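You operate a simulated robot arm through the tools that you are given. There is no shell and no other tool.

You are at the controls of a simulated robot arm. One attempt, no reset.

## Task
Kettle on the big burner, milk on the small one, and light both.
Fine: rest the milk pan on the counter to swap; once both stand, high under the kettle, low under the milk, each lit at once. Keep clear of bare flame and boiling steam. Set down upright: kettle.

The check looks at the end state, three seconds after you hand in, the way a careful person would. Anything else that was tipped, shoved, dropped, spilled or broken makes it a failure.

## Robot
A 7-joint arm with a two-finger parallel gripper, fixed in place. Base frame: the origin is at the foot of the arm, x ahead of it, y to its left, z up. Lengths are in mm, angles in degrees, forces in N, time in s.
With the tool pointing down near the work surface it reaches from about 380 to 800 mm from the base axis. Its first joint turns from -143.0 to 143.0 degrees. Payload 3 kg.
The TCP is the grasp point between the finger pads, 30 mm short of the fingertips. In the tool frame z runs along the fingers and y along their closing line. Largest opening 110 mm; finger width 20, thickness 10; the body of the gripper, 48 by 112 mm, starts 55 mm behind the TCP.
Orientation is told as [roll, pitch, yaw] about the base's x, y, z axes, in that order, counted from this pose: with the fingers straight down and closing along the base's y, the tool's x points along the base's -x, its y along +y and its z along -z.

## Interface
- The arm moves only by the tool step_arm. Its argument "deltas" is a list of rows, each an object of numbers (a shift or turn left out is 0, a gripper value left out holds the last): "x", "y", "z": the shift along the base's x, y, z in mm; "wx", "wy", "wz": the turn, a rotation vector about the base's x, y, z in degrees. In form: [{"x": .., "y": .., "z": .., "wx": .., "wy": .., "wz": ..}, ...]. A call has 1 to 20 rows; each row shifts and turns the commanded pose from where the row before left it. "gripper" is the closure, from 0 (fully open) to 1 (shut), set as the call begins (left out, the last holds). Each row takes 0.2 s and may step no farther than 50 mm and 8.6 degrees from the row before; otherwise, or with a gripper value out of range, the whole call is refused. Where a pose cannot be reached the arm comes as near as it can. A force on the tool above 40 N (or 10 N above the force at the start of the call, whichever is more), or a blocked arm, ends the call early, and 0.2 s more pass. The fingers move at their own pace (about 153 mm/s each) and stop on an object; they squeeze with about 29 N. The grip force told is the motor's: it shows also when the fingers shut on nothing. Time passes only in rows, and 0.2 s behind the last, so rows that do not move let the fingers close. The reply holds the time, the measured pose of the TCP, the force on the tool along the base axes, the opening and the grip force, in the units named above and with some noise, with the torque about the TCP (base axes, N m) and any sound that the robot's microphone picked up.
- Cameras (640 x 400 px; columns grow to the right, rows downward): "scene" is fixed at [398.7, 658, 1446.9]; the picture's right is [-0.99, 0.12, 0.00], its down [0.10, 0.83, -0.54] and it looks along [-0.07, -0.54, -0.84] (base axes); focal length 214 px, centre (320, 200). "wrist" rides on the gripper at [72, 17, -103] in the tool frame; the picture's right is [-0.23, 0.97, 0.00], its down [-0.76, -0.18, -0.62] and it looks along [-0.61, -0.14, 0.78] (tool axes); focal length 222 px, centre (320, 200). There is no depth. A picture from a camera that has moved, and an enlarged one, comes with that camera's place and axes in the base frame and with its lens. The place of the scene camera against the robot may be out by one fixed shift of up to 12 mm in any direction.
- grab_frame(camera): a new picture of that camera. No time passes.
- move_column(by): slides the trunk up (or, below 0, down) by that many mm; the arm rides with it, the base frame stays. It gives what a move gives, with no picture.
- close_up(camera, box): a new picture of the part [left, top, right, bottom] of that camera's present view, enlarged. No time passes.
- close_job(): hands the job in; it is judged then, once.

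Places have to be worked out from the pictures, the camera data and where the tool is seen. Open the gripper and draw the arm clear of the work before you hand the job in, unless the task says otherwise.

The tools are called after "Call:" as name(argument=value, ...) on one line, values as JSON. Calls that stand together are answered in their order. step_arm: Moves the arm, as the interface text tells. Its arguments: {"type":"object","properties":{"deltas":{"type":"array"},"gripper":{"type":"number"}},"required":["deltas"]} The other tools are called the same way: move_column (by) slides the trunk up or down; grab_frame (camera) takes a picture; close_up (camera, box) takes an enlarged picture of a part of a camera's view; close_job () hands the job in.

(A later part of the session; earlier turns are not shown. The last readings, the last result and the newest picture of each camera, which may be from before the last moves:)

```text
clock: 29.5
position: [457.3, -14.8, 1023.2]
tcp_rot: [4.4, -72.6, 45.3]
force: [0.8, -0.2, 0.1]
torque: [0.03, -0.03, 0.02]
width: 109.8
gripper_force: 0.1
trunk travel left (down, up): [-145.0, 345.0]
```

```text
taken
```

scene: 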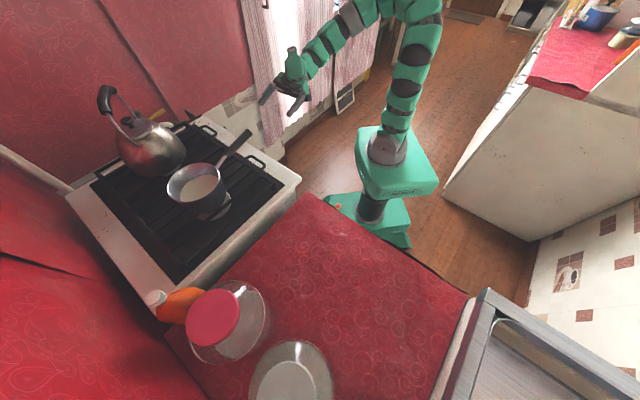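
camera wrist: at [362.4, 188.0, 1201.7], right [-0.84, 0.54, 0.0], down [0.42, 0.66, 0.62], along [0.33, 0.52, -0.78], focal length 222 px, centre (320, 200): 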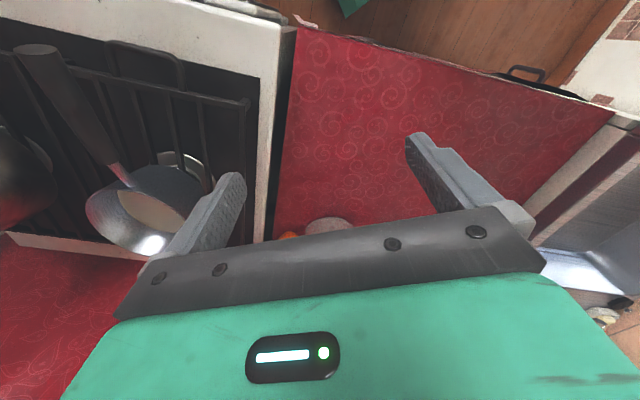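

Now the arm has room: azimuth about 50°, 17° down. I'll level the tool to the handle's line (azimuth 46.5°, 9° down) and roll it 90° so the fingers close vertically.

Call:
step_arm(deltas=[{"wz": -3.4}, {"wx": 6.1, "wy": -5.8}, {"wx": 5.58, "wy": 5.87, "wz": -1.28}, {"wx": 5.58, "wy": 5.87, "wz": -1.28}, {"wx": 5.58, "wy": 5.87, "wz": -1.28}, {"wx": 5.58, "wy": 5.87, "wz": -1.28}, {"wx": 5.58, "wy": 5.87, "wz": -1.28}, {"wx": 5.58, "wy": 5.87, "wz": -1.28}, {"wx": 5.58, "wy": 5.87, "wz": -1.28}, {"wx": 5.58, "wy": 5.87, "wz": -1.28}, {"wx": 5.58, "wy": 5.87, "wz": -1.28}, {"wx": 5.58, "wy": 5.87, "wz": -1.28}, {"wx": 5.58, "wy": 5.87, "wz": -1.28}])

Call:
grab_frame(camera="wrist")

Call:
grab_frame(camera="scene")

```text
clock: 32.3
position: [459.2, -13.5, 1024.6]
tcp_rot: [80.9, 1.8, -43.8]
force: [-0.5, 0.0, -0.1]
torque: [0.05, 0.0, 0.02]
width: 110.1
gripper_force: 0.2
trunk travel left (down, up): [-145.0, 345.0]
```

```text
taken
camera wrist: at [339.5, -36.3, 1057.9], right [0.29, -0.07, 0.95], down [0.1, -0.99, -0.1], along [0.95, 0.13, -0.28], focal length 222 px, centre (320, 200)
```

wrist: 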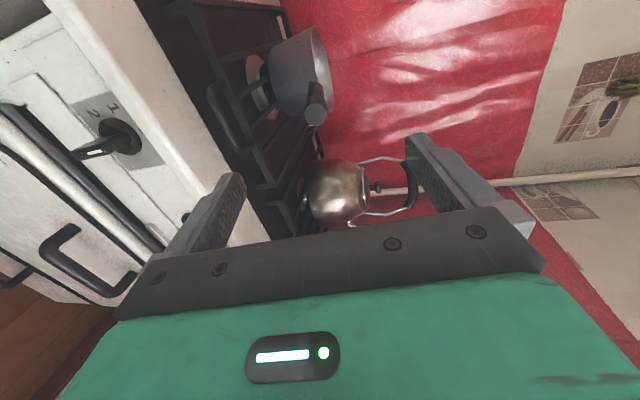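

```text
taken
```

scene: 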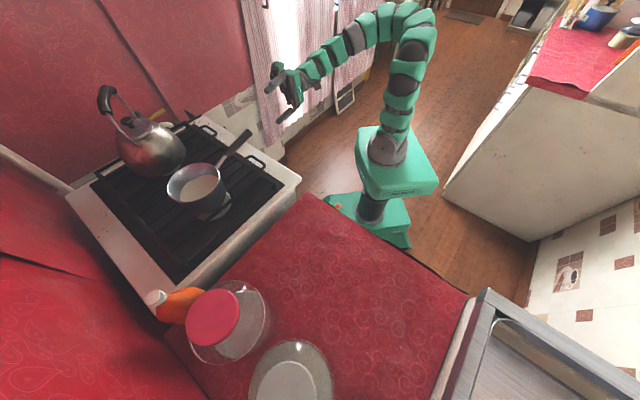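

The tool is now level along the handle's line with the fingers opening vertically. I'll enlarge the wrist view to measure the handle tip, and view the kettle too.

Call:
close_up(camera="wrist", box=[230, 20, 390, 140])

Call:
close_up(camera="wrist", box=[290, 130, 430, 230])

```text
3.33 times, centred on (310, 80) of wrist
camera zoom: at [339.5, -36.3, 1057.9], right [0.29, -0.07, 0.95], down [0.1, -0.99, -0.1], along [0.95, 0.13, -0.28], focal length 740 px, centre (353, 600)
```

zoom: 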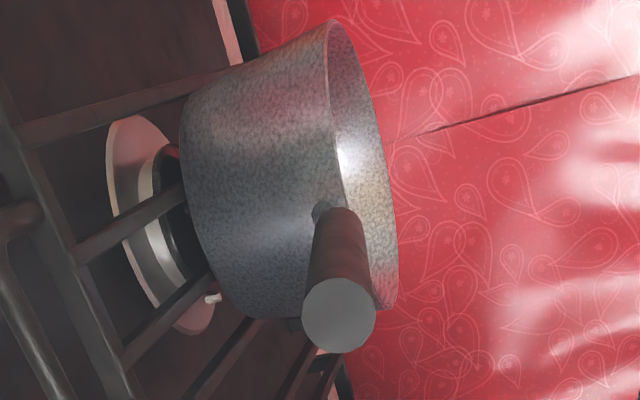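

```text
4.00 times, centred on (360, 180) of wrist
camera zoom: at [339.5, -36.3, 1057.9], right [0.29, -0.07, 0.95], down [0.1, -0.99, -0.1], along [0.95, 0.13, -0.28], focal length 888 px, centre (160, 280)
```

zoom: 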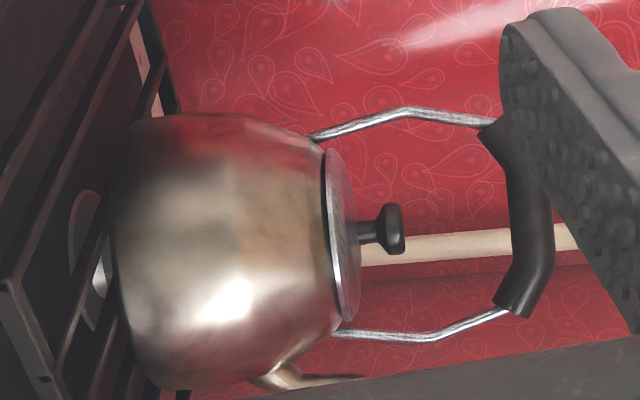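

The handle tip reads (552.5, 84, 997), and combining views its axis has azimuth ~47° with an 11° rise toward the tip. I'll fine-align the tool, half-close the fingers, and move to just before the tip.

Call:
step_arm(deltas=[{"x": 22.2, "y": 22.9, "z": -6.6, "wz": 0.7}, {"x": 22.2, "y": 22.9, "z": -6.6, "wx": -1.52, "wy": 1.44}, {"x": 22.2, "y": 22.9, "z": -6.6}, {}], gripper=0.4)

Call:
grab_frame(camera="wrist")

Call:
grab_frame(camera="scene")

```text
clock: 33.3
position: [527.5, 57.7, 1001.6]
tcp_rot: [78.9, 1.7, -43.2]
force: [-1.1, 0.4, -0.3]
torque: [0.03, 0.0, 0.03]
width: 66.0
gripper_force: 0.1
trunk travel left (down, up): [-145.0, 345.0]
```

```text
taken
camera wrist: at [408.1, 33.8, 1039.4], right [0.31, -0.04, 0.95], down [0.11, -0.99, -0.07], along [0.94, 0.13, -0.31], focal length 222 px, centre (320, 200)
```

wrist: 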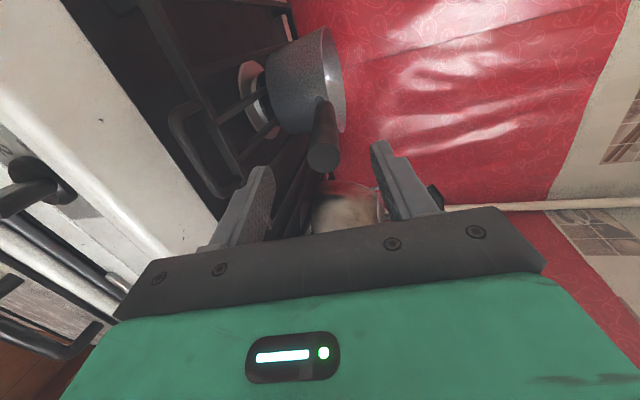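

```text
taken
```

scene: 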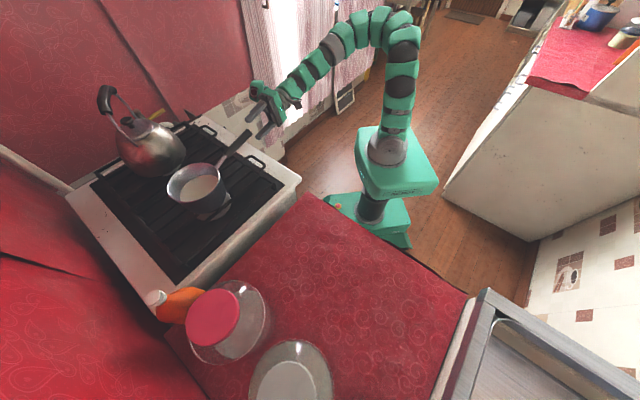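

The tip lies between the fingers as planned (line error about 2 mm). I'll slide in halfway along the handle and check the centring.

Call:
step_arm(deltas=[{"x": 13.75, "y": 14.85, "z": -3.6}, {"x": 13.75, "y": 14.85, "z": -3.6}, {}])

Call:
close_up(camera="wrist", box=[220, 70, 440, 220])

Call:
close_up(camera="scene", box=[180, 80, 320, 180])

```text
clock: 34.1
position: [554.9, 84.7, 995.9]
tcp_rot: [78.8, 1.6, -43.2]
force: [-0.4, 0.5, 0.4]
torque: [0.0, -0.01, 0.01]
width: 66.1
gripper_force: 0.1
trunk travel left (down, up): [-145.0, 345.0]
```

```text
2.67 times, centred on (330, 145) of wrist
camera zoom: at [435.3, 62.8, 1033.1], right [0.31, -0.04, 0.95], down [0.11, -0.99, -0.07], along [0.94, 0.13, -0.31], focal length 592 px, centre (293, 347)
```

zoom: 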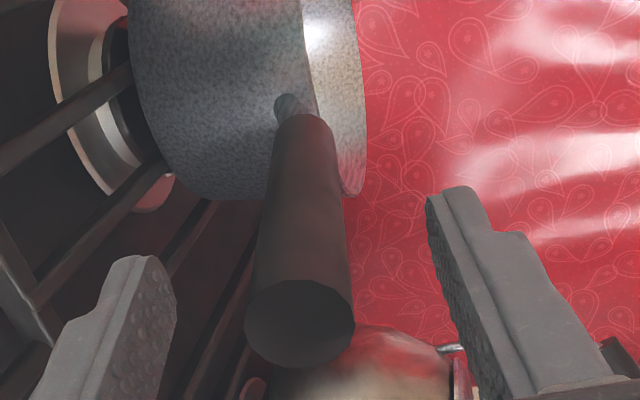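

```text
4.00 times, centred on (250, 130) of scene
camera zoom: at [398.7, 658.0, 1446.9], right [-0.99, 0.12, 0.0], down [0.1, 0.83, -0.54], along [-0.07, -0.54, -0.84], focal length 858 px, centre (600, 480)
```

zoom: 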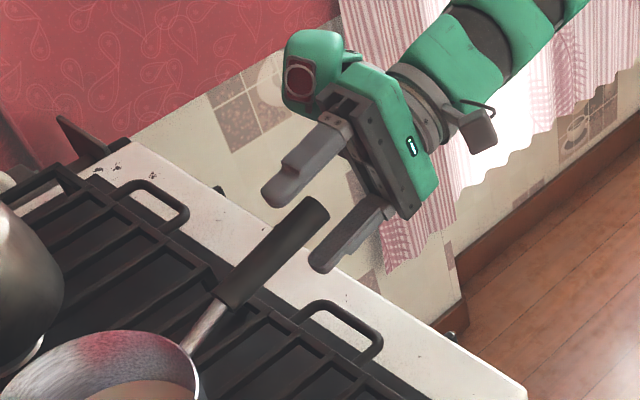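

Tip measured again at (552.5, 84, 996), right on the tool axis. I'll slide in another 43 mm and check before closing.

Call:
step_arm(deltas=[{"x": 9.3, "y": 10.6, "z": -2.9}, {"x": 9.3, "y": 10.6, "z": -2.9}, {"x": 9.3, "y": 10.6, "z": -2.9}, {}])

Call:
close_up(camera="wrist", box=[220, 70, 440, 220])

Call:
close_up(camera="scene", box=[180, 80, 320, 180])

```text
clock: 35.1
position: [581.5, 116.7, 988.6]
tcp_rot: [78.8, 1.6, -43.1]
force: [-2.2, -3.8, 2.6]
torque: [-0.07, 0.08, 0.04]
width: 65.8
gripper_force: 0.1
trunk travel left (down, up): [-145.0, 345.0]
```

```text
2.67 times, centred on (330, 145) of wrist
camera zoom: at [462.8, 93.7, 1026.4], right [0.31, -0.04, 0.95], down [0.11, -0.99, -0.07], along [0.94, 0.13, -0.31], focal length 592 px, centre (293, 347)
```

zoom: 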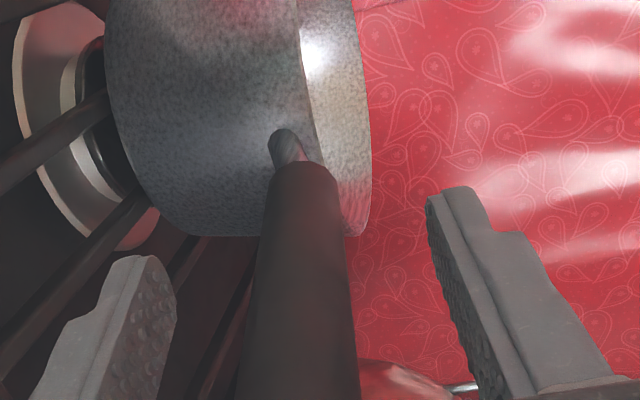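

```text
4.00 times, centred on (250, 130) of scene
camera zoom: at [398.7, 658.0, 1446.9], right [-0.99, 0.12, 0.0], down [0.1, 0.83, -0.54], along [-0.07, -0.54, -0.84], focal length 858 px, centre (600, 480)
```

zoom: 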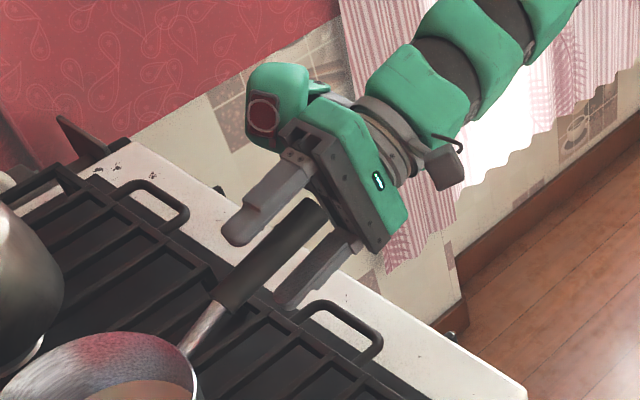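

A small push-back force (about 5 N along the handle) suggests the handle end just touches the palm. I'll back off 5 mm.

Call:
step_arm(deltas=[{"x": -3.4, "y": -3.7, "z": 1.0}, {}])

```text
clock: 35.7
position: [577.8, 112.6, 988.9]
tcp_rot: [78.8, 1.7, -43.3]
force: [0.4, 0.5, 0.7]
torque: [0.01, -0.03, 0.02]
width: 66.1
gripper_force: 0.1
trunk travel left (down, up): [-145.0, 345.0]
```

Force is back to zero. Now I close the fingers on the handle.

Call:
step_arm(deltas=[{}, {}, {}], gripper=1.0)

Call:
close_up(camera="wrist", box=[220, 70, 440, 220])

```text
clock: 36.5
position: [577.4, 111.8, 990.2]
tcp_rot: [78.9, 1.6, -43.2]
force: [6.9, 2.2, 14.7]
torque: [1.59, -1.49, -0.53]
width: 26.7
gripper_force: 29.1
trunk travel left (down, up): [-145.0, 345.0]
```

```text
2.67 times, centred on (330, 145) of wrist
camera zoom: at [458.8, 89.8, 1027.6], right [0.31, -0.04, 0.95], down [0.11, -0.99, -0.08], along [0.94, 0.13, -0.31], focal length 592 px, centre (293, 347)
```

zoom: 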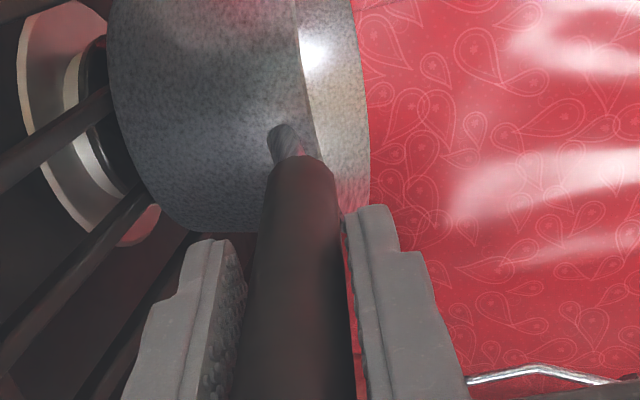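

The grip is firm (26.7 mm, 29 N), and the tool is pressing the pan down a little. I'll lift slowly in small steps, watching force and torque.

Call:
step_arm(deltas=[{"z": 2}, {"z": 2}, {}])

Call:
close_up(camera="scene", box=[140, 100, 280, 220])

```text
clock: 37.3
position: [578.8, 112.3, 993.4]
tcp_rot: [78.9, 1.6, -43.2]
force: [4.7, 4.0, 1.5]
torque: [1.14, -1.07, -0.06]
width: 26.2
gripper_force: 28.8
trunk travel left (down, up): [-145.0, 345.0]
```

```text
3.33 times, centred on (210, 160) of scene
camera zoom: at [398.7, 658.0, 1446.9], right [-0.99, 0.12, 0.0], down [0.1, 0.83, -0.54], along [-0.07, -0.54, -0.84], focal length 715 px, centre (687, 333)
```

zoom: 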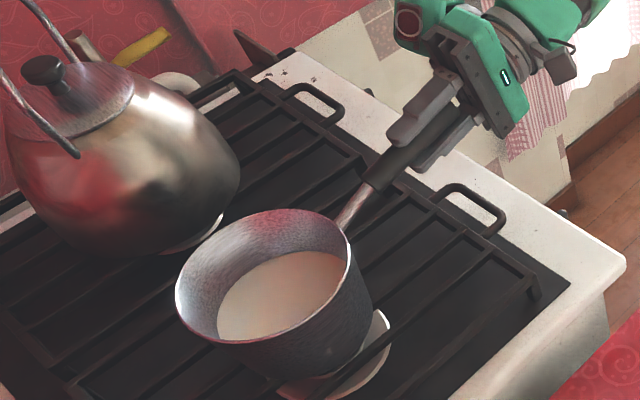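

The downward pressing is nearly gone; I'll keep lifting in small steps.

Call:
step_arm(deltas=[{"z": 2}, {"z": 2}, {}])

Call:
step_arm(deltas=[{"z": 2}, {"z": 2}, {}])

Call:
close_up(camera="scene", box=[140, 100, 280, 220])

```text
clock: 38.1
position: [578.1, 112.9, 996.2]
tcp_rot: [78.8, 1.7, -43.2]
force: [0.3, 2.9, 0.6]
torque: [-0.01, 0.13, 0.5]
width: 25.9
gripper_force: 29.7
trunk travel left (down, up): [-145.0, 345.0]
```

```text
clock: 38.9
position: [578.7, 111.6, 1002.5]
tcp_rot: [78.9, 1.6, -43.2]
force: [0.4, 0.2, -11.6]
torque: [-1.39, 1.32, -0.03]
width: 26.1
gripper_force: 29.0
trunk travel left (down, up): [-145.0, 345.0]
```

```text
3.33 times, centred on (210, 160) of scene
camera zoom: at [398.7, 658.0, 1446.9], right [-0.99, 0.12, 0.0], down [0.1, 0.83, -0.54], along [-0.07, -0.54, -0.84], focal length 715 px, centre (687, 333)
```

zoom: 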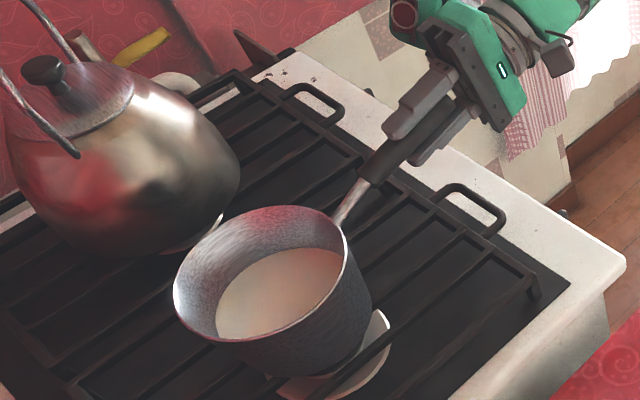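

The tool now carries about 11.6 N with a 1.9 N·m nose-down torque, so the pan is about airborne. I'll lift a little more and check whether it holds level.

Call:
step_arm(deltas=[{"z": 3}, {"z": 3}, {}])

Call:
close_up(camera="wrist", box=[220, 40, 440, 220])

Call:
close_up(camera="scene", box=[140, 100, 280, 220])

```text
clock: 39.7
position: [578.6, 112.1, 1006.4]
tcp_rot: [78.8, 1.6, -43.2]
force: [0.1, 0.1, -11.9]
torque: [-1.39, 1.3, 0.02]
width: 26.3
gripper_force: 29.3
trunk travel left (down, up): [-145.0, 345.0]
```

```text
2.22 times, centred on (330, 130) of wrist
camera zoom: at [460.4, 89.9, 1043.9], right [0.31, -0.04, 0.95], down [0.11, -0.99, -0.07], along [0.94, 0.13, -0.31], focal length 494 px, centre (298, 356)
```

zoom: 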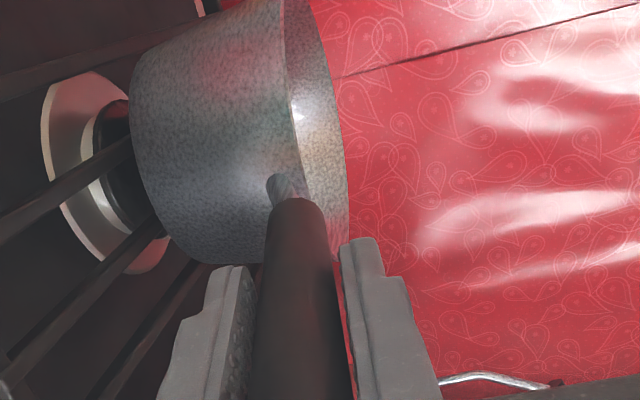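

```text
3.33 times, centred on (210, 160) of scene
camera zoom: at [398.7, 658.0, 1446.9], right [-0.99, 0.12, 0.0], down [0.1, 0.83, -0.54], along [-0.07, -0.54, -0.84], focal length 715 px, centre (687, 333)
```

zoom: 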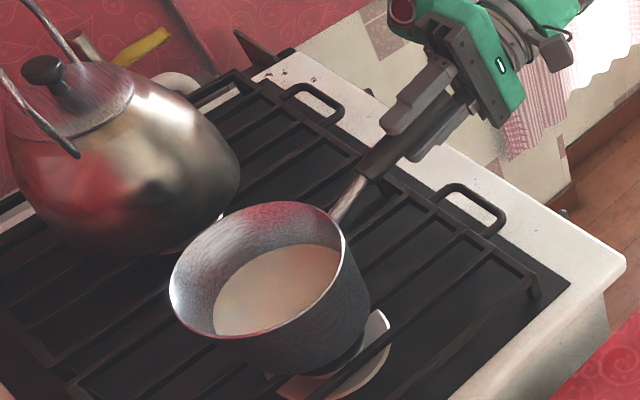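

The pan is airborne and steady (11.9 N, torque constant), tilted only about 1–2°. I'll lift it another 45 mm with a slight nose-up correction and check again.

Call:
step_arm(deltas=[{"z": 3, "wx": 0.3, "wy": -0.25}, {"z": 5, "wx": 0.3, "wy": -0.25}, {"z": 6, "wx": 0.3, "wy": -0.25}, {"z": 6, "wx": 0.2, "wy": -0.25}, {"z": 6}, {"z": 6}, {"z": 6}, {"z": 5}, {"z": 2}, {}])

Call:
grab_frame(camera="wrist")

Call:
close_up(camera="scene", box=[140, 100, 280, 220])

```text
clock: 41.9
position: [579.0, 112.6, 1052.9]
tcp_rot: [80.2, 1.6, -43.3]
force: [-0.6, 0.0, -10.6]
torque: [-1.33, 1.3, -0.02]
width: 31.9
gripper_force: 28.7
trunk travel left (down, up): [-145.0, 345.0]
```

```text
taken
camera wrist: at [459.5, 89.1, 1087.5], right [0.3, -0.05, 0.95], down [0.11, -0.99, -0.09], along [0.95, 0.14, -0.29], focal length 222 px, centre (320, 200)
```

wrist: 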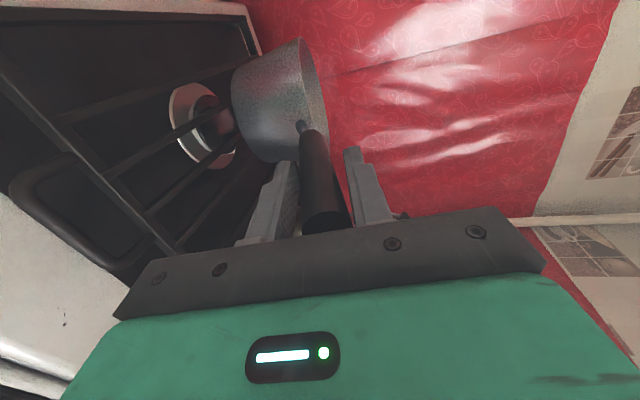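

```text
3.33 times, centred on (210, 160) of scene
camera zoom: at [398.7, 658.0, 1446.9], right [-0.99, 0.12, 0.0], down [0.1, 0.83, -0.54], along [-0.07, -0.54, -0.84], focal length 715 px, centre (687, 333)
```

zoom: 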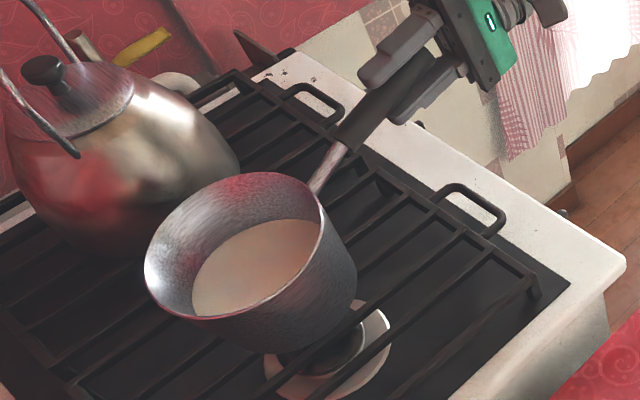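

The opening has grown to 31.9 mm, meaning the handle is slowly prying the fingers apart (about 5° nose-down) – the grip is at its limit. I'll set the pan back on the grate gently and re-grip deeper.

Call:
step_arm(deltas=[{"z": -2}, {"z": -4}, {"z": -5}, {"z": -5}, {"z": -5}, {"z": -5}, {"z": -4}, {"z": -3}, {"z": -2}, {}])

Call:
close_up(camera="scene", box=[140, 100, 280, 220])

```text
clock: 44.1
position: [578.8, 112.3, 1016.3]
tcp_rot: [80.3, 1.6, -43.3]
force: [0.7, -0.4, -10.3]
torque: [-1.37, 1.27, -0.03]
width: 32.1
gripper_force: 29.1
trunk travel left (down, up): [-145.0, 345.0]
```

```text
3.33 times, centred on (210, 160) of scene
camera zoom: at [398.7, 658.0, 1446.9], right [-0.99, 0.12, 0.0], down [0.1, 0.83, -0.54], along [-0.07, -0.54, -0.84], focal length 715 px, centre (687, 333)
```

zoom: 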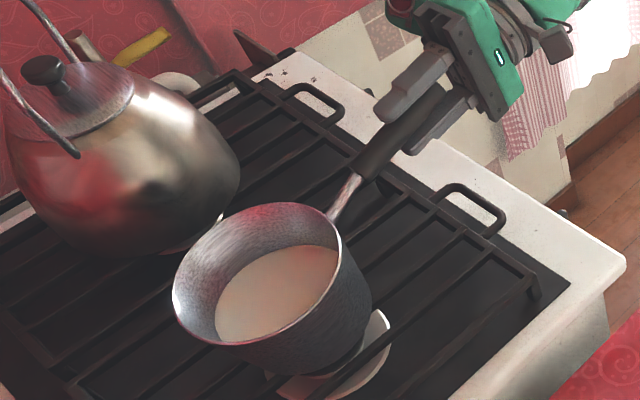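

It holds at 32 mm for now. I'll continue lowering until the pan rests again.

Call:
step_arm(deltas=[{"z": -2}, {"z": -2}, {"z": -2}, {"z": -2}, {}])

Call:
step_arm(deltas=[{"z": -2}, {"z": -2}, {"z": -2}, {}])

```text
clock: 45.3
position: [577.6, 113.7, 1009.4]
tcp_rot: [80.3, 1.7, -43.2]
force: [-0.5, -1.3, -9.5]
torque: [-1.2, 1.13, -0.01]
width: 29.9
gripper_force: 29.3
trunk travel left (down, up): [-145.0, 345.0]
```

```text
clock: 46.3
position: [578.8, 112.6, 1002.9]
tcp_rot: [80.4, 1.6, -43.1]
force: [0.2, -0.9, -9.9]
torque: [-1.22, 1.16, 0.0]
width: 28.4
gripper_force: 29.0
trunk travel left (down, up): [-145.0, 345.0]
```

The far edge is touching and the pan is levelling out. I'll lower further in small steps.

Call:
step_arm(deltas=[{"z": -2}, {"z": -2}, {"z": -1}, {}])

Call:
step_arm(deltas=[{"z": -2}, {"z": -2}, {}])

```text
clock: 47.3
position: [580.5, 112.5, 999.0]
tcp_rot: [80.2, 1.7, -43.2]
force: [-0.5, -0.7, -10.6]
torque: [-1.27, 1.21, 0.0]
width: 27.0
gripper_force: 29.3
trunk travel left (down, up): [-145.0, 345.0]
```

```text
clock: 48.1
position: [579.1, 113.1, 994.1]
tcp_rot: [80.3, 1.6, -43.1]
force: [-1.7, -1.1, -8.3]
torque: [-1.0, 0.92, -0.04]
width: 25.9
gripper_force: 28.8
trunk travel left (down, up): [-145.0, 345.0]
```

Almost down; two more small steps to unload the fingers.

Call:
step_arm(deltas=[{"z": -1.5}, {"z": -1.5}, {}])

Call:
step_arm(deltas=[{"z": -1}, {}])

```text
clock: 48.9
position: [578.3, 112.7, 992.2]
tcp_rot: [80.2, 1.5, -43.1]
force: [-2.1, -3.5, -2.4]
torque: [-0.18, 0.17, -0.08]
width: 25.9
gripper_force: 29.1
trunk travel left (down, up): [-145.0, 345.0]
```

```text
clock: 49.5
position: [578.7, 111.0, 991.0]
tcp_rot: [80.3, 1.5, -43.2]
force: [4.0, -0.9, 5.3]
torque: [0.41, -0.5, -0.53]
width: 25.8
gripper_force: 29.4
trunk travel left (down, up): [-145.0, 345.0]
```

The pan rests again and the fingers are almost unloaded; the handle slope is about 9.7°. I'll open, slide about 6 mm deeper until the handle end meets the palm, and re-grip.

Call:
step_arm(deltas=[{"z": 0.4}, {}, {}], gripper=0.5)

Call:
close_up(camera="scene", box=[140, 100, 280, 220])

Call:
close_up(camera="wrist", box=[220, 40, 440, 220])

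```text
clock: 50.3
position: [578.4, 112.1, 990.3]
tcp_rot: [80.2, 1.6, -43.1]
force: [-1.1, 0.0, 0.2]
torque: [0.01, 0.0, 0.02]
width: 55.3
gripper_force: 0.0
trunk travel left (down, up): [-145.0, 345.0]
```

```text
3.33 times, centred on (210, 160) of scene
camera zoom: at [398.7, 658.0, 1446.9], right [-0.99, 0.12, 0.0], down [0.1, 0.83, -0.54], along [-0.07, -0.54, -0.84], focal length 715 px, centre (687, 333)
```

zoom: 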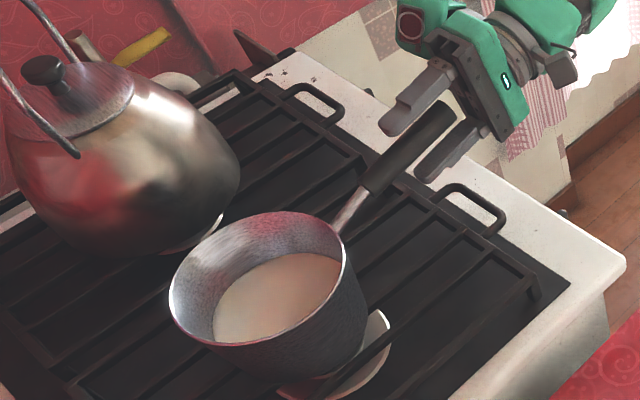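

```text
2.22 times, centred on (330, 130) of wrist
camera zoom: at [459.0, 88.9, 1025.8], right [0.3, -0.05, 0.95], down [0.11, -0.99, -0.09], along [0.95, 0.14, -0.29], focal length 494 px, centre (298, 356)
```

zoom: 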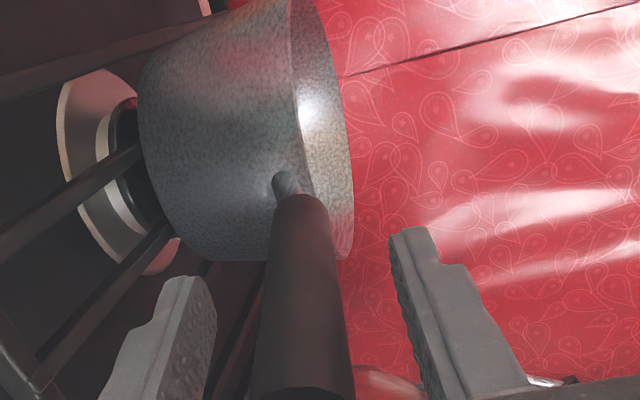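

Open and centred. I'll advance in small steps until I feel the palm contact.

Call:
step_arm(deltas=[{"x": 2.3, "y": 2.5, "z": -0.6}, {"x": 1.7, "y": 1.8, "z": -0.4}, {}])

Call:
step_arm(deltas=[{"x": 0.7, "y": 0.7, "z": -0.2}, {}])

```text
clock: 51.1
position: [581.8, 116.1, 990.2]
tcp_rot: [80.3, 1.6, -43.1]
force: [-0.6, 0.6, -0.1]
torque: [0.03, 0.0, 0.0]
width: 55.0
gripper_force: 0.1
trunk travel left (down, up): [-145.0, 345.0]
```

```text
clock: 51.7
position: [583.1, 118.6, 989.8]
tcp_rot: [80.3, 1.5, -43.1]
force: [0.5, 0.0, -0.6]
torque: [-0.02, 0.02, 0.03]
width: 55.1
gripper_force: 0.2
trunk travel left (down, up): [-145.0, 345.0]
```

No contact yet; a bit further.

Call:
step_arm(deltas=[{"x": 1.0, "y": 1.1, "z": -0.25}, {}])

Call:
step_arm(deltas=[{"x": 1.0, "y": 1.1, "z": -0.25}, {}])

```text
clock: 52.3
position: [585.2, 118.0, 990.7]
tcp_rot: [80.3, 1.6, -43.2]
force: [-0.1, 0.3, 0.3]
torque: [0.01, 0.0, 0.03]
width: 55.0
gripper_force: 0.1
trunk travel left (down, up): [-145.0, 345.0]
```

```text
clock: 52.9
position: [585.0, 120.2, 988.5]
tcp_rot: [80.3, 1.6, -43.1]
force: [-2.9, -3.9, 3.4]
torque: [-0.04, 0.09, 0.02]
width: 54.9
gripper_force: 0.0
trunk travel left (down, up): [-145.0, 345.0]
```

Palm contact is felt (about 5 N). Now I close the grip here.

Call:
step_arm(deltas=[{}, {}, {}], gripper=1.0)

```text
clock: 53.7
position: [585.0, 119.1, 989.7]
tcp_rot: [80.4, 1.6, -43.2]
force: [-1.6, -4.4, 6.6]
torque: [-0.06, 0.04, -0.19]
width: 25.9
gripper_force: 29.0
trunk travel left (down, up): [-145.0, 345.0]
```

Aligned with no torque this time. I lift very slowly.

Call:
step_arm(deltas=[{"z": 1}, {"z": 1.5}, {"z": 1.5}, {"z": 1.5}, {"z": 1.5}, {"z": 1.5}, {"z": 1.5}, {"z": 1.5}, {"z": 1.5}, {"z": 1.5}, {"z": 1}, {}])

Call:
close_up(camera="wrist", box=[220, 40, 440, 220])

```text
clock: 56.3
position: [584.4, 119.4, 1003.3]
tcp_rot: [80.3, 1.6, -43.1]
force: [0.3, -0.7, -11.0]
torque: [-1.35, 1.26, 0.03]
width: 26.3
gripper_force: 29.2
trunk travel left (down, up): [-145.0, 345.0]
```

```text
2.22 times, centred on (330, 130) of wrist
camera zoom: at [465.6, 96.0, 1038.9], right [0.3, -0.05, 0.95], down [0.11, -0.99, -0.09], along [0.95, 0.14, -0.29], focal length 494 px, centre (298, 356)
```

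zoom: 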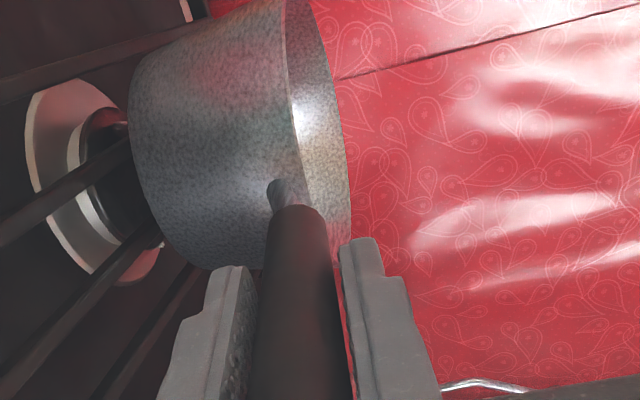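

Carrying 11 N with 26.3 mm opening. I'll keep lifting slowly and watch the width.

Call:
step_arm(deltas=[{"z": 1}, {"z": 1.5}, {"z": 2}, {"z": 2.5}, {"z": 2.5}, {"z": 2.5}, {"z": 2.5}, {"z": 2.5}, {"z": 2.5}, {"z": 2}, {"z": 1}, {}])

```text
clock: 58.9
position: [586.9, 119.0, 1027.8]
tcp_rot: [80.3, 1.6, -43.1]
force: [0.0, -0.1, -11.8]
torque: [-1.34, 1.28, -0.01]
width: 26.3
gripper_force: 29.2
trunk travel left (down, up): [-145.0, 345.0]
```

The grip is stable at this depth, but to place the pan on the low counter the trunk must be lower, and I don't want to jerk the trunk with the pan in hand. I'll set the pan down again first, then lower the trunk empty-handed.

Call:
step_arm(deltas=[{"z": -1}, {"z": -2}, {"z": -2.5}, {"z": -2.5}, {"z": -2.5}, {"z": -2.5}, {"z": -2.5}, {"z": -2.5}, {"z": -2}, {"z": -2}, {"z": -1.5}, {"z": -1.5}, {"z": -1.5}, {"z": -1.5}, {"z": -1.5}, {"z": -1.5}, {}])

Call:
step_arm(deltas=[{"z": -1.5}, {"z": -1.5}, {}])

```text
clock: 62.5
position: [585.7, 119.9, 995.2]
tcp_rot: [80.2, 1.6, -43.2]
force: [-0.1, -0.7, -11.1]
torque: [-1.31, 1.31, 0.0]
width: 26.2
gripper_force: 28.8
trunk travel left (down, up): [-145.0, 345.0]
```

```text
clock: 63.3
position: [587.0, 118.8, 992.6]
tcp_rot: [80.4, 1.7, -43.2]
force: [0.0, 0.4, -10.8]
torque: [-1.36, 1.32, 0.05]
width: 26.1
gripper_force: 29.4
trunk travel left (down, up): [-145.0, 345.0]
```

Still airborne by the force reading; two more small steps down.

Call:
step_arm(deltas=[{"z": -1.5}, {"z": -1.5}, {}])

Call:
step_arm(deltas=[{"z": -1.5}, {}])

```text
clock: 64.1
position: [584.6, 119.4, 989.9]
tcp_rot: [80.2, 1.5, -43.2]
force: [-1.3, -2.1, -4.1]
torque: [-0.49, 0.5, -0.16]
width: 26.0
gripper_force: 28.5
trunk travel left (down, up): [-145.0, 345.0]
```

```text
clock: 64.7
position: [585.2, 118.8, 989.6]
tcp_rot: [80.5, 1.6, -43.2]
force: [-1.5, -4.4, 8.3]
torque: [0.19, -0.09, -0.24]
width: 25.8
gripper_force: 28.9
trunk travel left (down, up): [-145.0, 345.0]
```

The pan rests at TCP z ≈ 990. I open the fingers and retreat along the handle.

Call:
step_arm(deltas=[{"z": 0.7}, {}, {}], gripper=0.4)

Call:
step_arm(deltas=[{"x": -6.7, "y": -7.2, "z": 1.7}, {"x": -13.4, "y": -14.4, "z": 3.4}, {"x": -20, "y": -21.7, "z": 5}, {"x": -20, "y": -21.7, "z": 5}, {"x": -13.4, "y": -14.4, "z": 3.4}, {}])

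```text
clock: 65.5
position: [586.0, 119.4, 990.5]
tcp_rot: [80.4, 1.6, -43.1]
force: [-0.9, -0.4, 0.1]
torque: [0.01, -0.01, -0.05]
width: 66.1
gripper_force: 0.1
trunk travel left (down, up): [-145.0, 345.0]
```

```text
clock: 66.9
position: [511.4, 38.5, 1006.1]
tcp_rot: [80.3, 1.7, -43.0]
force: [0.0, 0.1, -0.3]
torque: [0.0, 0.03, -0.01]
width: 66.1
gripper_force: 0.0
trunk travel left (down, up): [-145.0, 345.0]
```

Clear of the handle. I raise the arm and then lower the trunk by 135 mm.

Call:
step_arm(deltas=[{"z": 30}, {"z": 40}, {"z": 40}, {"z": 20}])

Call:
move_column(by=-135)

```text
clock: 67.9
position: [511.6, 38.8, 1137.3]
tcp_rot: [80.3, 1.6, -43.2]
force: [0.5, -0.4, 0.4]
torque: [0.03, 0.0, 0.0]
width: 65.9
gripper_force: 0.1
trunk travel left (down, up): [-145.0, 345.0]
```

```text
clock: 69.6
position: [511.5, 39.2, 1001.9]
tcp_rot: [80.3, 1.6, -43.2]
force: [-0.1, 0.4, -0.8]
torque: [0.01, -0.03, 0.0]
width: 65.8
gripper_force: 0.1
trunk travel left (down, up): [-10.0, 480.0]
```

The trunk is low now. Before taking the pan, I'll dry-run the path to the counter spot with the empty gripper to check it's reachable.

Call:
step_arm(deltas=[{"z": 19}, {"z": 19}, {"z": 19}, {"x": -13.8, "y": 25.4, "wz": 2.8}, {"x": -13.8, "y": 25.4, "wz": 2.8}, {"x": -13.8, "y": 25.4, "wz": 2.8}, {"x": -13.8, "y": 25.4, "wz": 2.8}, {"x": -13.8, "y": 25.4, "wz": 2.8}, {"x": -13.8, "y": 25.4, "wz": 2.8}, {"x": -13.8, "y": 25.4, "wz": 2.8}, {"x": -13.8, "y": 25.4, "wz": 2.8}, {"x": -13.8, "y": 25.4, "wz": 2.8}, {"x": -13.8, "y": 25.4, "wz": 2.8}])

Call:
grab_frame(camera="scene")

Call:
grab_frame(camera="wrist")

```text
clock: 72.4
position: [373.4, 294.7, 1057.3]
tcp_rot: [80.3, 1.5, -14.9]
force: [-0.5, 0.2, -0.4]
torque: [-0.02, -0.01, 0.03]
width: 65.8
gripper_force: 0.2
trunk travel left (down, up): [-10.0, 480.0]
```

```text
taken
```

scene: 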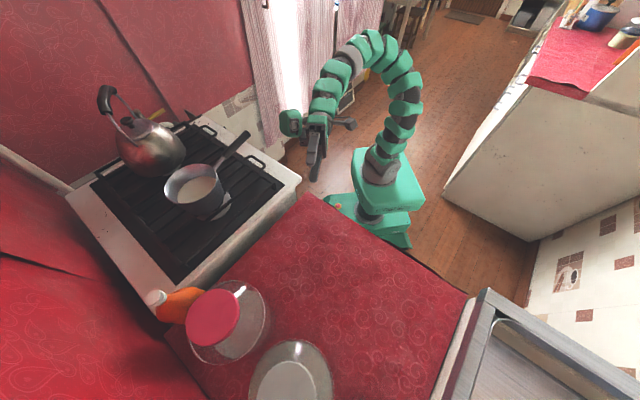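

```text
taken
camera wrist: at [278.9, 217.3, 1091.8], right [0.29, 0.09, 0.95], down [0.57, -0.82, -0.09], along [0.77, 0.57, -0.29], focal length 222 px, centre (320, 200)
```

wrist: 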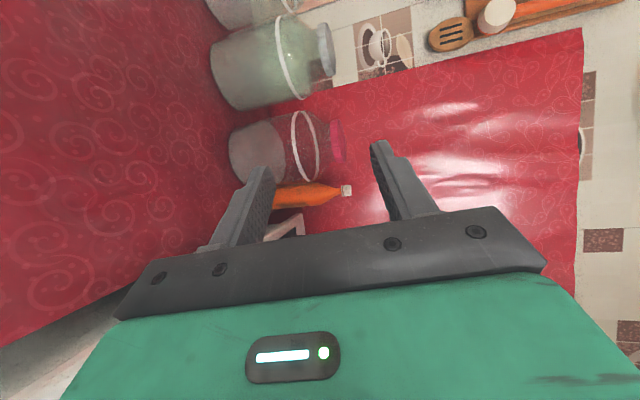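

The swing works and the counter space ahead is empty. Now I'll lower toward the placing height in the dry run.

Call:
step_arm(deltas=[{"z": -30}, {"z": -30}, {"z": -30}, {"z": -30}, {"z": -30}, {"z": -30}, {}])

Call:
grab_frame(camera="wrist")

Call:
grab_frame(camera="scene")

```text
clock: 74.0
position: [407.1, 300.9, 898.2]
tcp_rot: [80.3, 1.6, -15.0]
force: [-0.1, 0.3, -0.1]
torque: [0.0, 0.0, -0.01]
width: 66.0
gripper_force: 0.0
out of reach, approached as far as the arm can: row 4, 5, 6
trunk travel left (down, up): [-10.0, 480.0]
```

```text
taken
camera wrist: at [312.2, 222.7, 932.4], right [0.29, 0.09, 0.95], down [0.57, -0.82, -0.09], along [0.77, 0.57, -0.29], focal length 222 px, centre (320, 200)
```

wrist: 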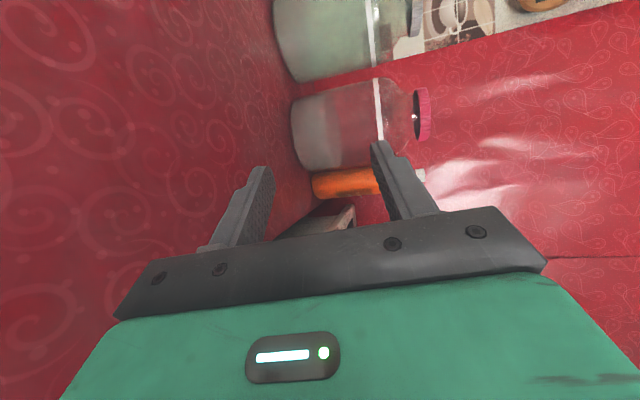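

```text
taken
```

scene: 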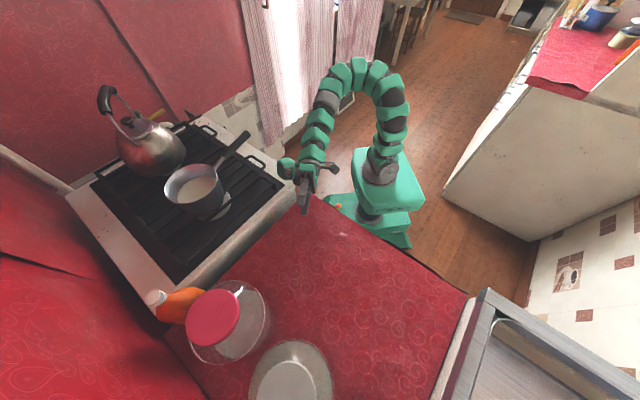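

With the tool at this azimuth the arm can't fold low enough near the base. I'll dry-run another layout: pan at about (474, 416) on the counter with the tool pointing along +x, which keeps the wrist further out.

Call:
step_arm(deltas=[{"z": 36}, {"z": 36}, {"z": 36}, {"z": 36}, {"x": 12, "y": -3.9, "wz": -8}, {"x": 12, "y": -3.9, "wz": -8}, {"x": 12, "y": -3.9, "wz": -8}, {"x": 12, "y": -3.9, "wz": -8}, {"x": 12, "y": -3.9, "wz": -8}, {"x": 12, "y": -3.9, "wz": -8}, {"x": 12, "y": -3.9, "wz": -8}, {"x": 12, "y": -3.9, "wz": -8}, {"x": 12, "y": -3.9, "wz": -8}, {"x": 12, "y": -3.9, "wz": -8}, {}])

Call:
grab_frame(camera="scene")

```text
clock: 77.2
position: [527.4, 259.7, 1041.3]
tcp_rot: [80.3, 1.6, -95.1]
force: [-0.4, 0.0, -0.1]
torque: [-0.04, -0.01, 0.01]
width: 66.0
gripper_force: 0.1
trunk travel left (down, up): [-10.0, 480.0]
```

```text
taken
```

scene: 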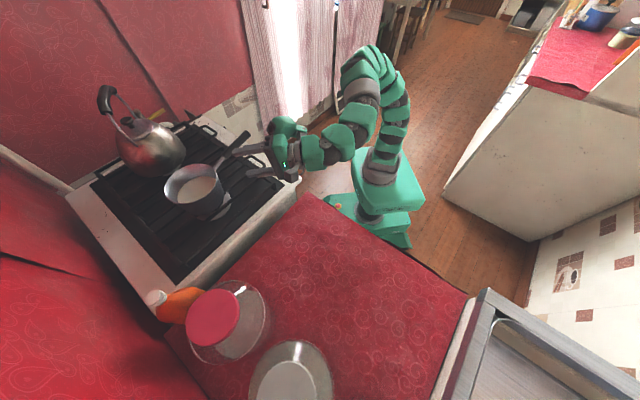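

That rotation works. Next I translate to the counter spot and lower (still empty).

Call:
step_arm(deltas=[{"x": -32.7, "y": 24.3}, {"x": -32.7, "y": 24.3}, {"x": -32.7, "y": 24.3}, {"x": -32.7, "y": 24.3}, {"x": -32.7, "y": 24.3}, {"x": -32.7, "y": 24.3}, {"x": -32.7, "y": 24.3}, {"z": -35}, {"z": -35}, {"z": -35}, {"z": -35}, {"z": -30}, {"z": -15}, {}])

Call:
grab_frame(camera="scene")

Call:
grab_frame(camera="wrist")

```text
clock: 80.2
position: [296.6, 428.8, 858.3]
tcp_rot: [80.4, 1.6, -95.1]
force: [0.6, -1.3, -0.9]
torque: [0.0, -0.01, -0.01]
width: 66.0
gripper_force: 0.1
trunk travel left (down, up): [-10.0, 480.0]
```

```text
taken
```

scene: 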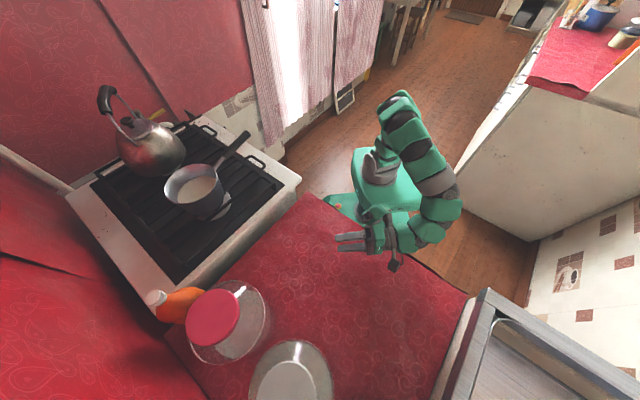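

```text
taken
camera wrist: at [204.0, 509.4, 892.4], right [0.14, -0.27, 0.95], down [-0.71, -0.7, -0.09], along [0.69, -0.66, -0.29], focal length 222 px, centre (320, 200)
```

wrist: 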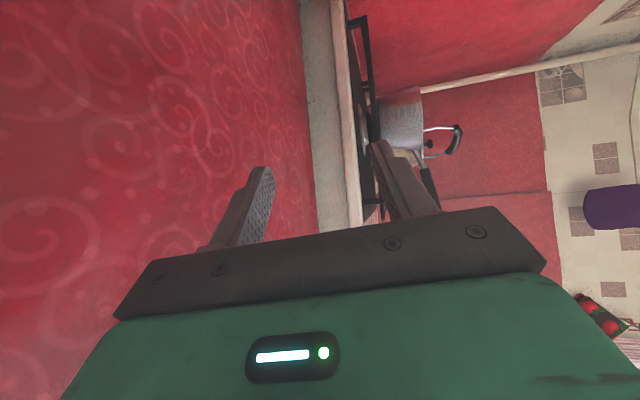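

Reachable at 858. I'll check it also reaches about 25 mm lower, since the pan may rest around TCP z ≈ 840 there.

Call:
step_arm(deltas=[{"z": -12}, {"z": -12}, {}])

Call:
close_up(camera="scene", box=[280, 180, 440, 300])

```text
clock: 81.0
position: [297.1, 428.0, 832.3]
tcp_rot: [80.3, 1.6, -95.1]
force: [0.5, 0.1, -0.1]
torque: [0.03, 0.03, 0.02]
width: 66.2
gripper_force: 0.1
trunk travel left (down, up): [-10.0, 480.0]
```

```text
3.33 times, centred on (360, 240) of scene
camera zoom: at [398.7, 658.0, 1446.9], right [-0.99, 0.12, 0.0], down [0.1, 0.83, -0.54], along [-0.07, -0.54, -0.84], focal length 715 px, centre (187, 67)
```

zoom: 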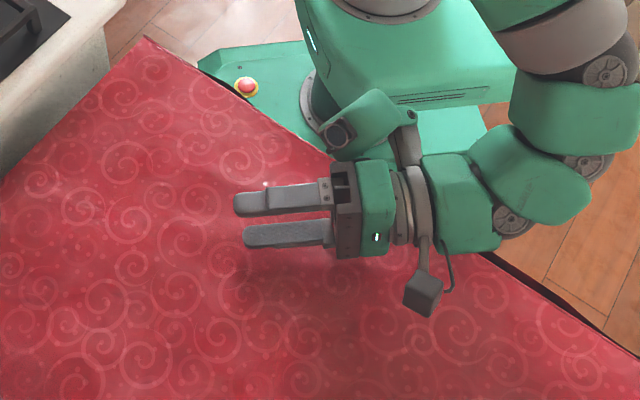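

All reachable. Now I go back the same way to the pre-grasp point in front of the pan handle.

Call:
step_arm(deltas=[{"z": 36}, {"z": 36}, {"z": 36}, {"z": 36}, {"z": 36}, {"z": 36}, {"z": 36}, {"x": 32.9, "y": -23.7}, {"x": 32.9, "y": -23.7}, {"x": 32.9, "y": -23.7}, {"x": 32.9, "y": -23.7}, {"x": 32.9, "y": -23.7}, {"x": 32.9, "y": -23.7}, {"x": 32.9, "y": -23.7}])

Call:
step_arm(deltas=[{"x": -1.8, "y": -24.8, "wz": 5.77}, {"x": -1.8, "y": -24.8, "wz": 5.77}, {"x": -1.8, "y": -24.8, "wz": 5.77}, {"x": -1.8, "y": -24.8, "wz": 5.77}, {"x": -1.8, "y": -24.8, "wz": 5.77}, {"x": -1.8, "y": -24.8, "wz": 5.77}, {"x": -1.8, "y": -24.8, "wz": 5.77}, {"x": -1.8, "y": -24.8, "wz": 5.77}, {"x": -1.8, "y": -24.8, "wz": 5.77}, {}])

```text
clock: 84.0
position: [529.1, 264.8, 1085.8]
tcp_rot: [80.2, 1.6, -95.1]
force: [0.0, -0.3, -0.9]
torque: [0.01, -0.01, -0.03]
width: 66.0
gripper_force: 0.1
trunk travel left (down, up): [-10.0, 480.0]
```

```text
clock: 86.2
position: [511.3, 41.2, 1084.8]
tcp_rot: [80.2, 1.7, -43.1]
force: [-0.1, -0.3, 0.5]
torque: [0.0, 0.0, 0.02]
width: 66.0
gripper_force: 0.0
trunk travel left (down, up): [-10.0, 480.0]
```

Back in front of the handle. I lower to the approach height and look.

Call:
step_arm(deltas=[{"z": -30}, {"z": -30}, {"z": -18}, {}])

Call:
close_up(camera="wrist", box=[220, 70, 440, 220])

```text
clock: 87.2
position: [511.1, 39.6, 1004.2]
tcp_rot: [80.2, 1.6, -43.2]
force: [0.3, 0.2, -0.3]
torque: [0.02, 0.0, -0.01]
width: 65.9
gripper_force: 0.0
trunk travel left (down, up): [-10.0, 480.0]
```

```text
2.67 times, centred on (330, 145) of wrist
camera zoom: at [391.8, 16.7, 1040.6], right [0.3, -0.05, 0.95], down [0.11, -0.99, -0.09], along [0.95, 0.13, -0.29], focal length 592 px, centre (293, 347)
```

zoom: 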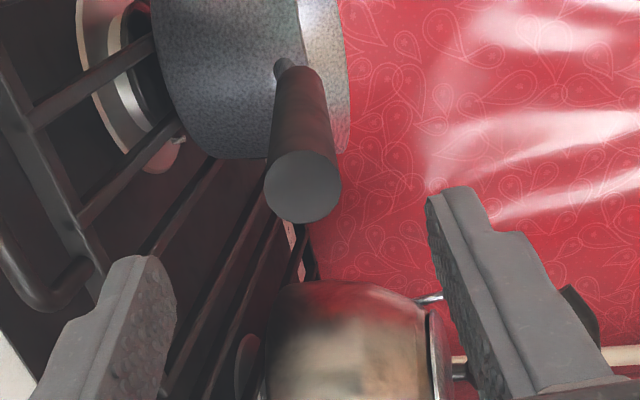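

The handle tip reads about (556, 87, 996), on line. I slide in most of the way, then finish gently to palm contact.

Call:
step_arm(deltas=[{"x": 14, "y": 15, "z": -2}, {"x": 14, "y": 15, "z": -2.6}, {"x": 14, "y": 15, "z": -2.6}, {"x": 14, "y": 15, "z": -2.6}, {"x": 11, "y": 11.9, "z": -2.5}, {}])

Call:
step_arm(deltas=[{"x": 1.6, "y": 1.7, "z": -0.4}, {"x": 1.6, "y": 1.7, "z": -0.4}, {}])

```text
clock: 88.6
position: [577.8, 109.6, 994.9]
tcp_rot: [80.2, 1.7, -43.2]
force: [-0.3, -0.2, -0.7]
torque: [0.02, -0.01, 0.01]
width: 66.0
gripper_force: 0.1
trunk travel left (down, up): [-10.0, 480.0]
```

```text
clock: 89.4
position: [581.5, 114.0, 994.3]
tcp_rot: [80.3, 1.6, -43.3]
force: [-0.4, -0.5, 0.6]
torque: [0.02, -0.01, -0.04]
width: 65.9
gripper_force: 0.0
trunk travel left (down, up): [-10.0, 480.0]
```

Slightly high (994 vs 990 wanted); I correct that while finishing the insertion.

Call:
step_arm(deltas=[{"x": 1.2, "y": 1.5, "z": -2}, {"x": 1.2, "y": 1.5, "z": -1.6}, {}])

Call:
step_arm(deltas=[{"x": 1.0, "y": 1.3, "z": -0.2}, {}])

```text
clock: 90.2
position: [585.0, 116.9, 990.2]
tcp_rot: [80.3, 1.6, -43.2]
force: [-0.5, -0.4, -0.6]
torque: [0.02, 0.01, 0.01]
width: 66.0
gripper_force: 0.1
trunk travel left (down, up): [-10.0, 480.0]
```

```text
clock: 90.8
position: [584.7, 118.9, 990.3]
tcp_rot: [80.3, 1.6, -43.3]
force: [-0.2, -0.4, -1.0]
torque: [0.0, 0.01, 0.01]
width: 65.8
gripper_force: 0.0
trunk travel left (down, up): [-10.0, 480.0]
```

One more millimetre to feel the palm contact.

Call:
step_arm(deltas=[{"x": 1.0, "y": 1.1, "z": -0.2}, {}])

Call:
step_arm(deltas=[{"x": 0.7, "y": 0.8, "z": -0.1}, {}])

```text
clock: 91.4
position: [585.1, 120.5, 990.6]
tcp_rot: [80.5, 1.5, -43.1]
force: [-2.3, -2.9, 1.9]
torque: [-0.01, 0.04, 0.03]
width: 66.0
gripper_force: 0.0
trunk travel left (down, up): [-10.0, 480.0]
```

```text
clock: 92.0
position: [585.0, 120.3, 988.1]
tcp_rot: [80.5, 1.5, -43.3]
force: [-3.7, -4.1, 5.1]
torque: [-0.14, 0.11, -0.01]
width: 65.9
gripper_force: 0.0
trunk travel left (down, up): [-10.0, 480.0]
```

Palm contact again. I close the grip.

Call:
step_arm(deltas=[{}, {}, {}, {}], gripper=1.0)

```text
clock: 93.0
position: [587.6, 119.8, 989.4]
tcp_rot: [80.4, 1.6, -43.3]
force: [-2.6, -3.0, 5.9]
torque: [-0.15, 0.08, -0.08]
width: 25.8
gripper_force: 29.0
trunk travel left (down, up): [-10.0, 480.0]
```

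Good alignment, no torque. I lift slowly.

Call:
step_arm(deltas=[{"z": 1}, {"z": 1.5}, {"z": 1.5}, {"z": 1.5}, {"z": 1.5}, {"z": 1.5}, {"z": 1.5}, {"z": 1.5}, {"z": 1.5}, {"z": 1.5}, {"z": 2}, {"z": 2}, {"z": 2.3}, {"z": 2.5}, {"z": 2.5}, {"z": 2.5}, {"z": 2.5}, {"z": 2.5}, {"z": 2}, {"z": 1}])

Call:
step_arm(deltas=[{"z": 1}, {"z": 1.5}, {"z": 2}, {"z": 2}, {"z": 2}, {"z": 1.5}, {"z": 1}, {}])

Call:
close_up(camera="scene", box=[140, 100, 280, 220])

```text
clock: 97.2
position: [588.1, 123.1, 1025.1]
tcp_rot: [80.3, 1.6, -43.2]
force: [-0.8, -0.1, -11.2]
torque: [-1.36, 1.3, 0.03]
width: 26.1
gripper_force: 29.1
trunk travel left (down, up): [-10.0, 480.0]
```

```text
clock: 99.0
position: [587.2, 122.8, 1036.3]
tcp_rot: [80.3, 1.6, -43.2]
force: [0.2, -0.6, -11.3]
torque: [-1.3, 1.27, 0.01]
width: 26.2
gripper_force: 28.5
trunk travel left (down, up): [-10.0, 480.0]
```

```text
3.33 times, centred on (210, 160) of scene
camera zoom: at [398.7, 658.0, 1446.9], right [-0.99, 0.12, 0.0], down [0.1, 0.83, -0.54], along [-0.07, -0.54, -0.84], focal length 715 px, centre (687, 333)
```

zoom: 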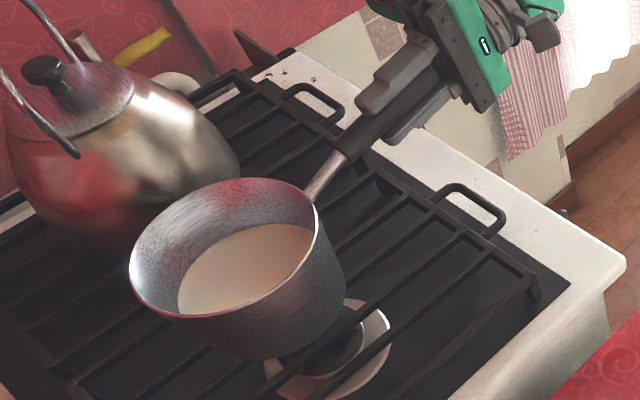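

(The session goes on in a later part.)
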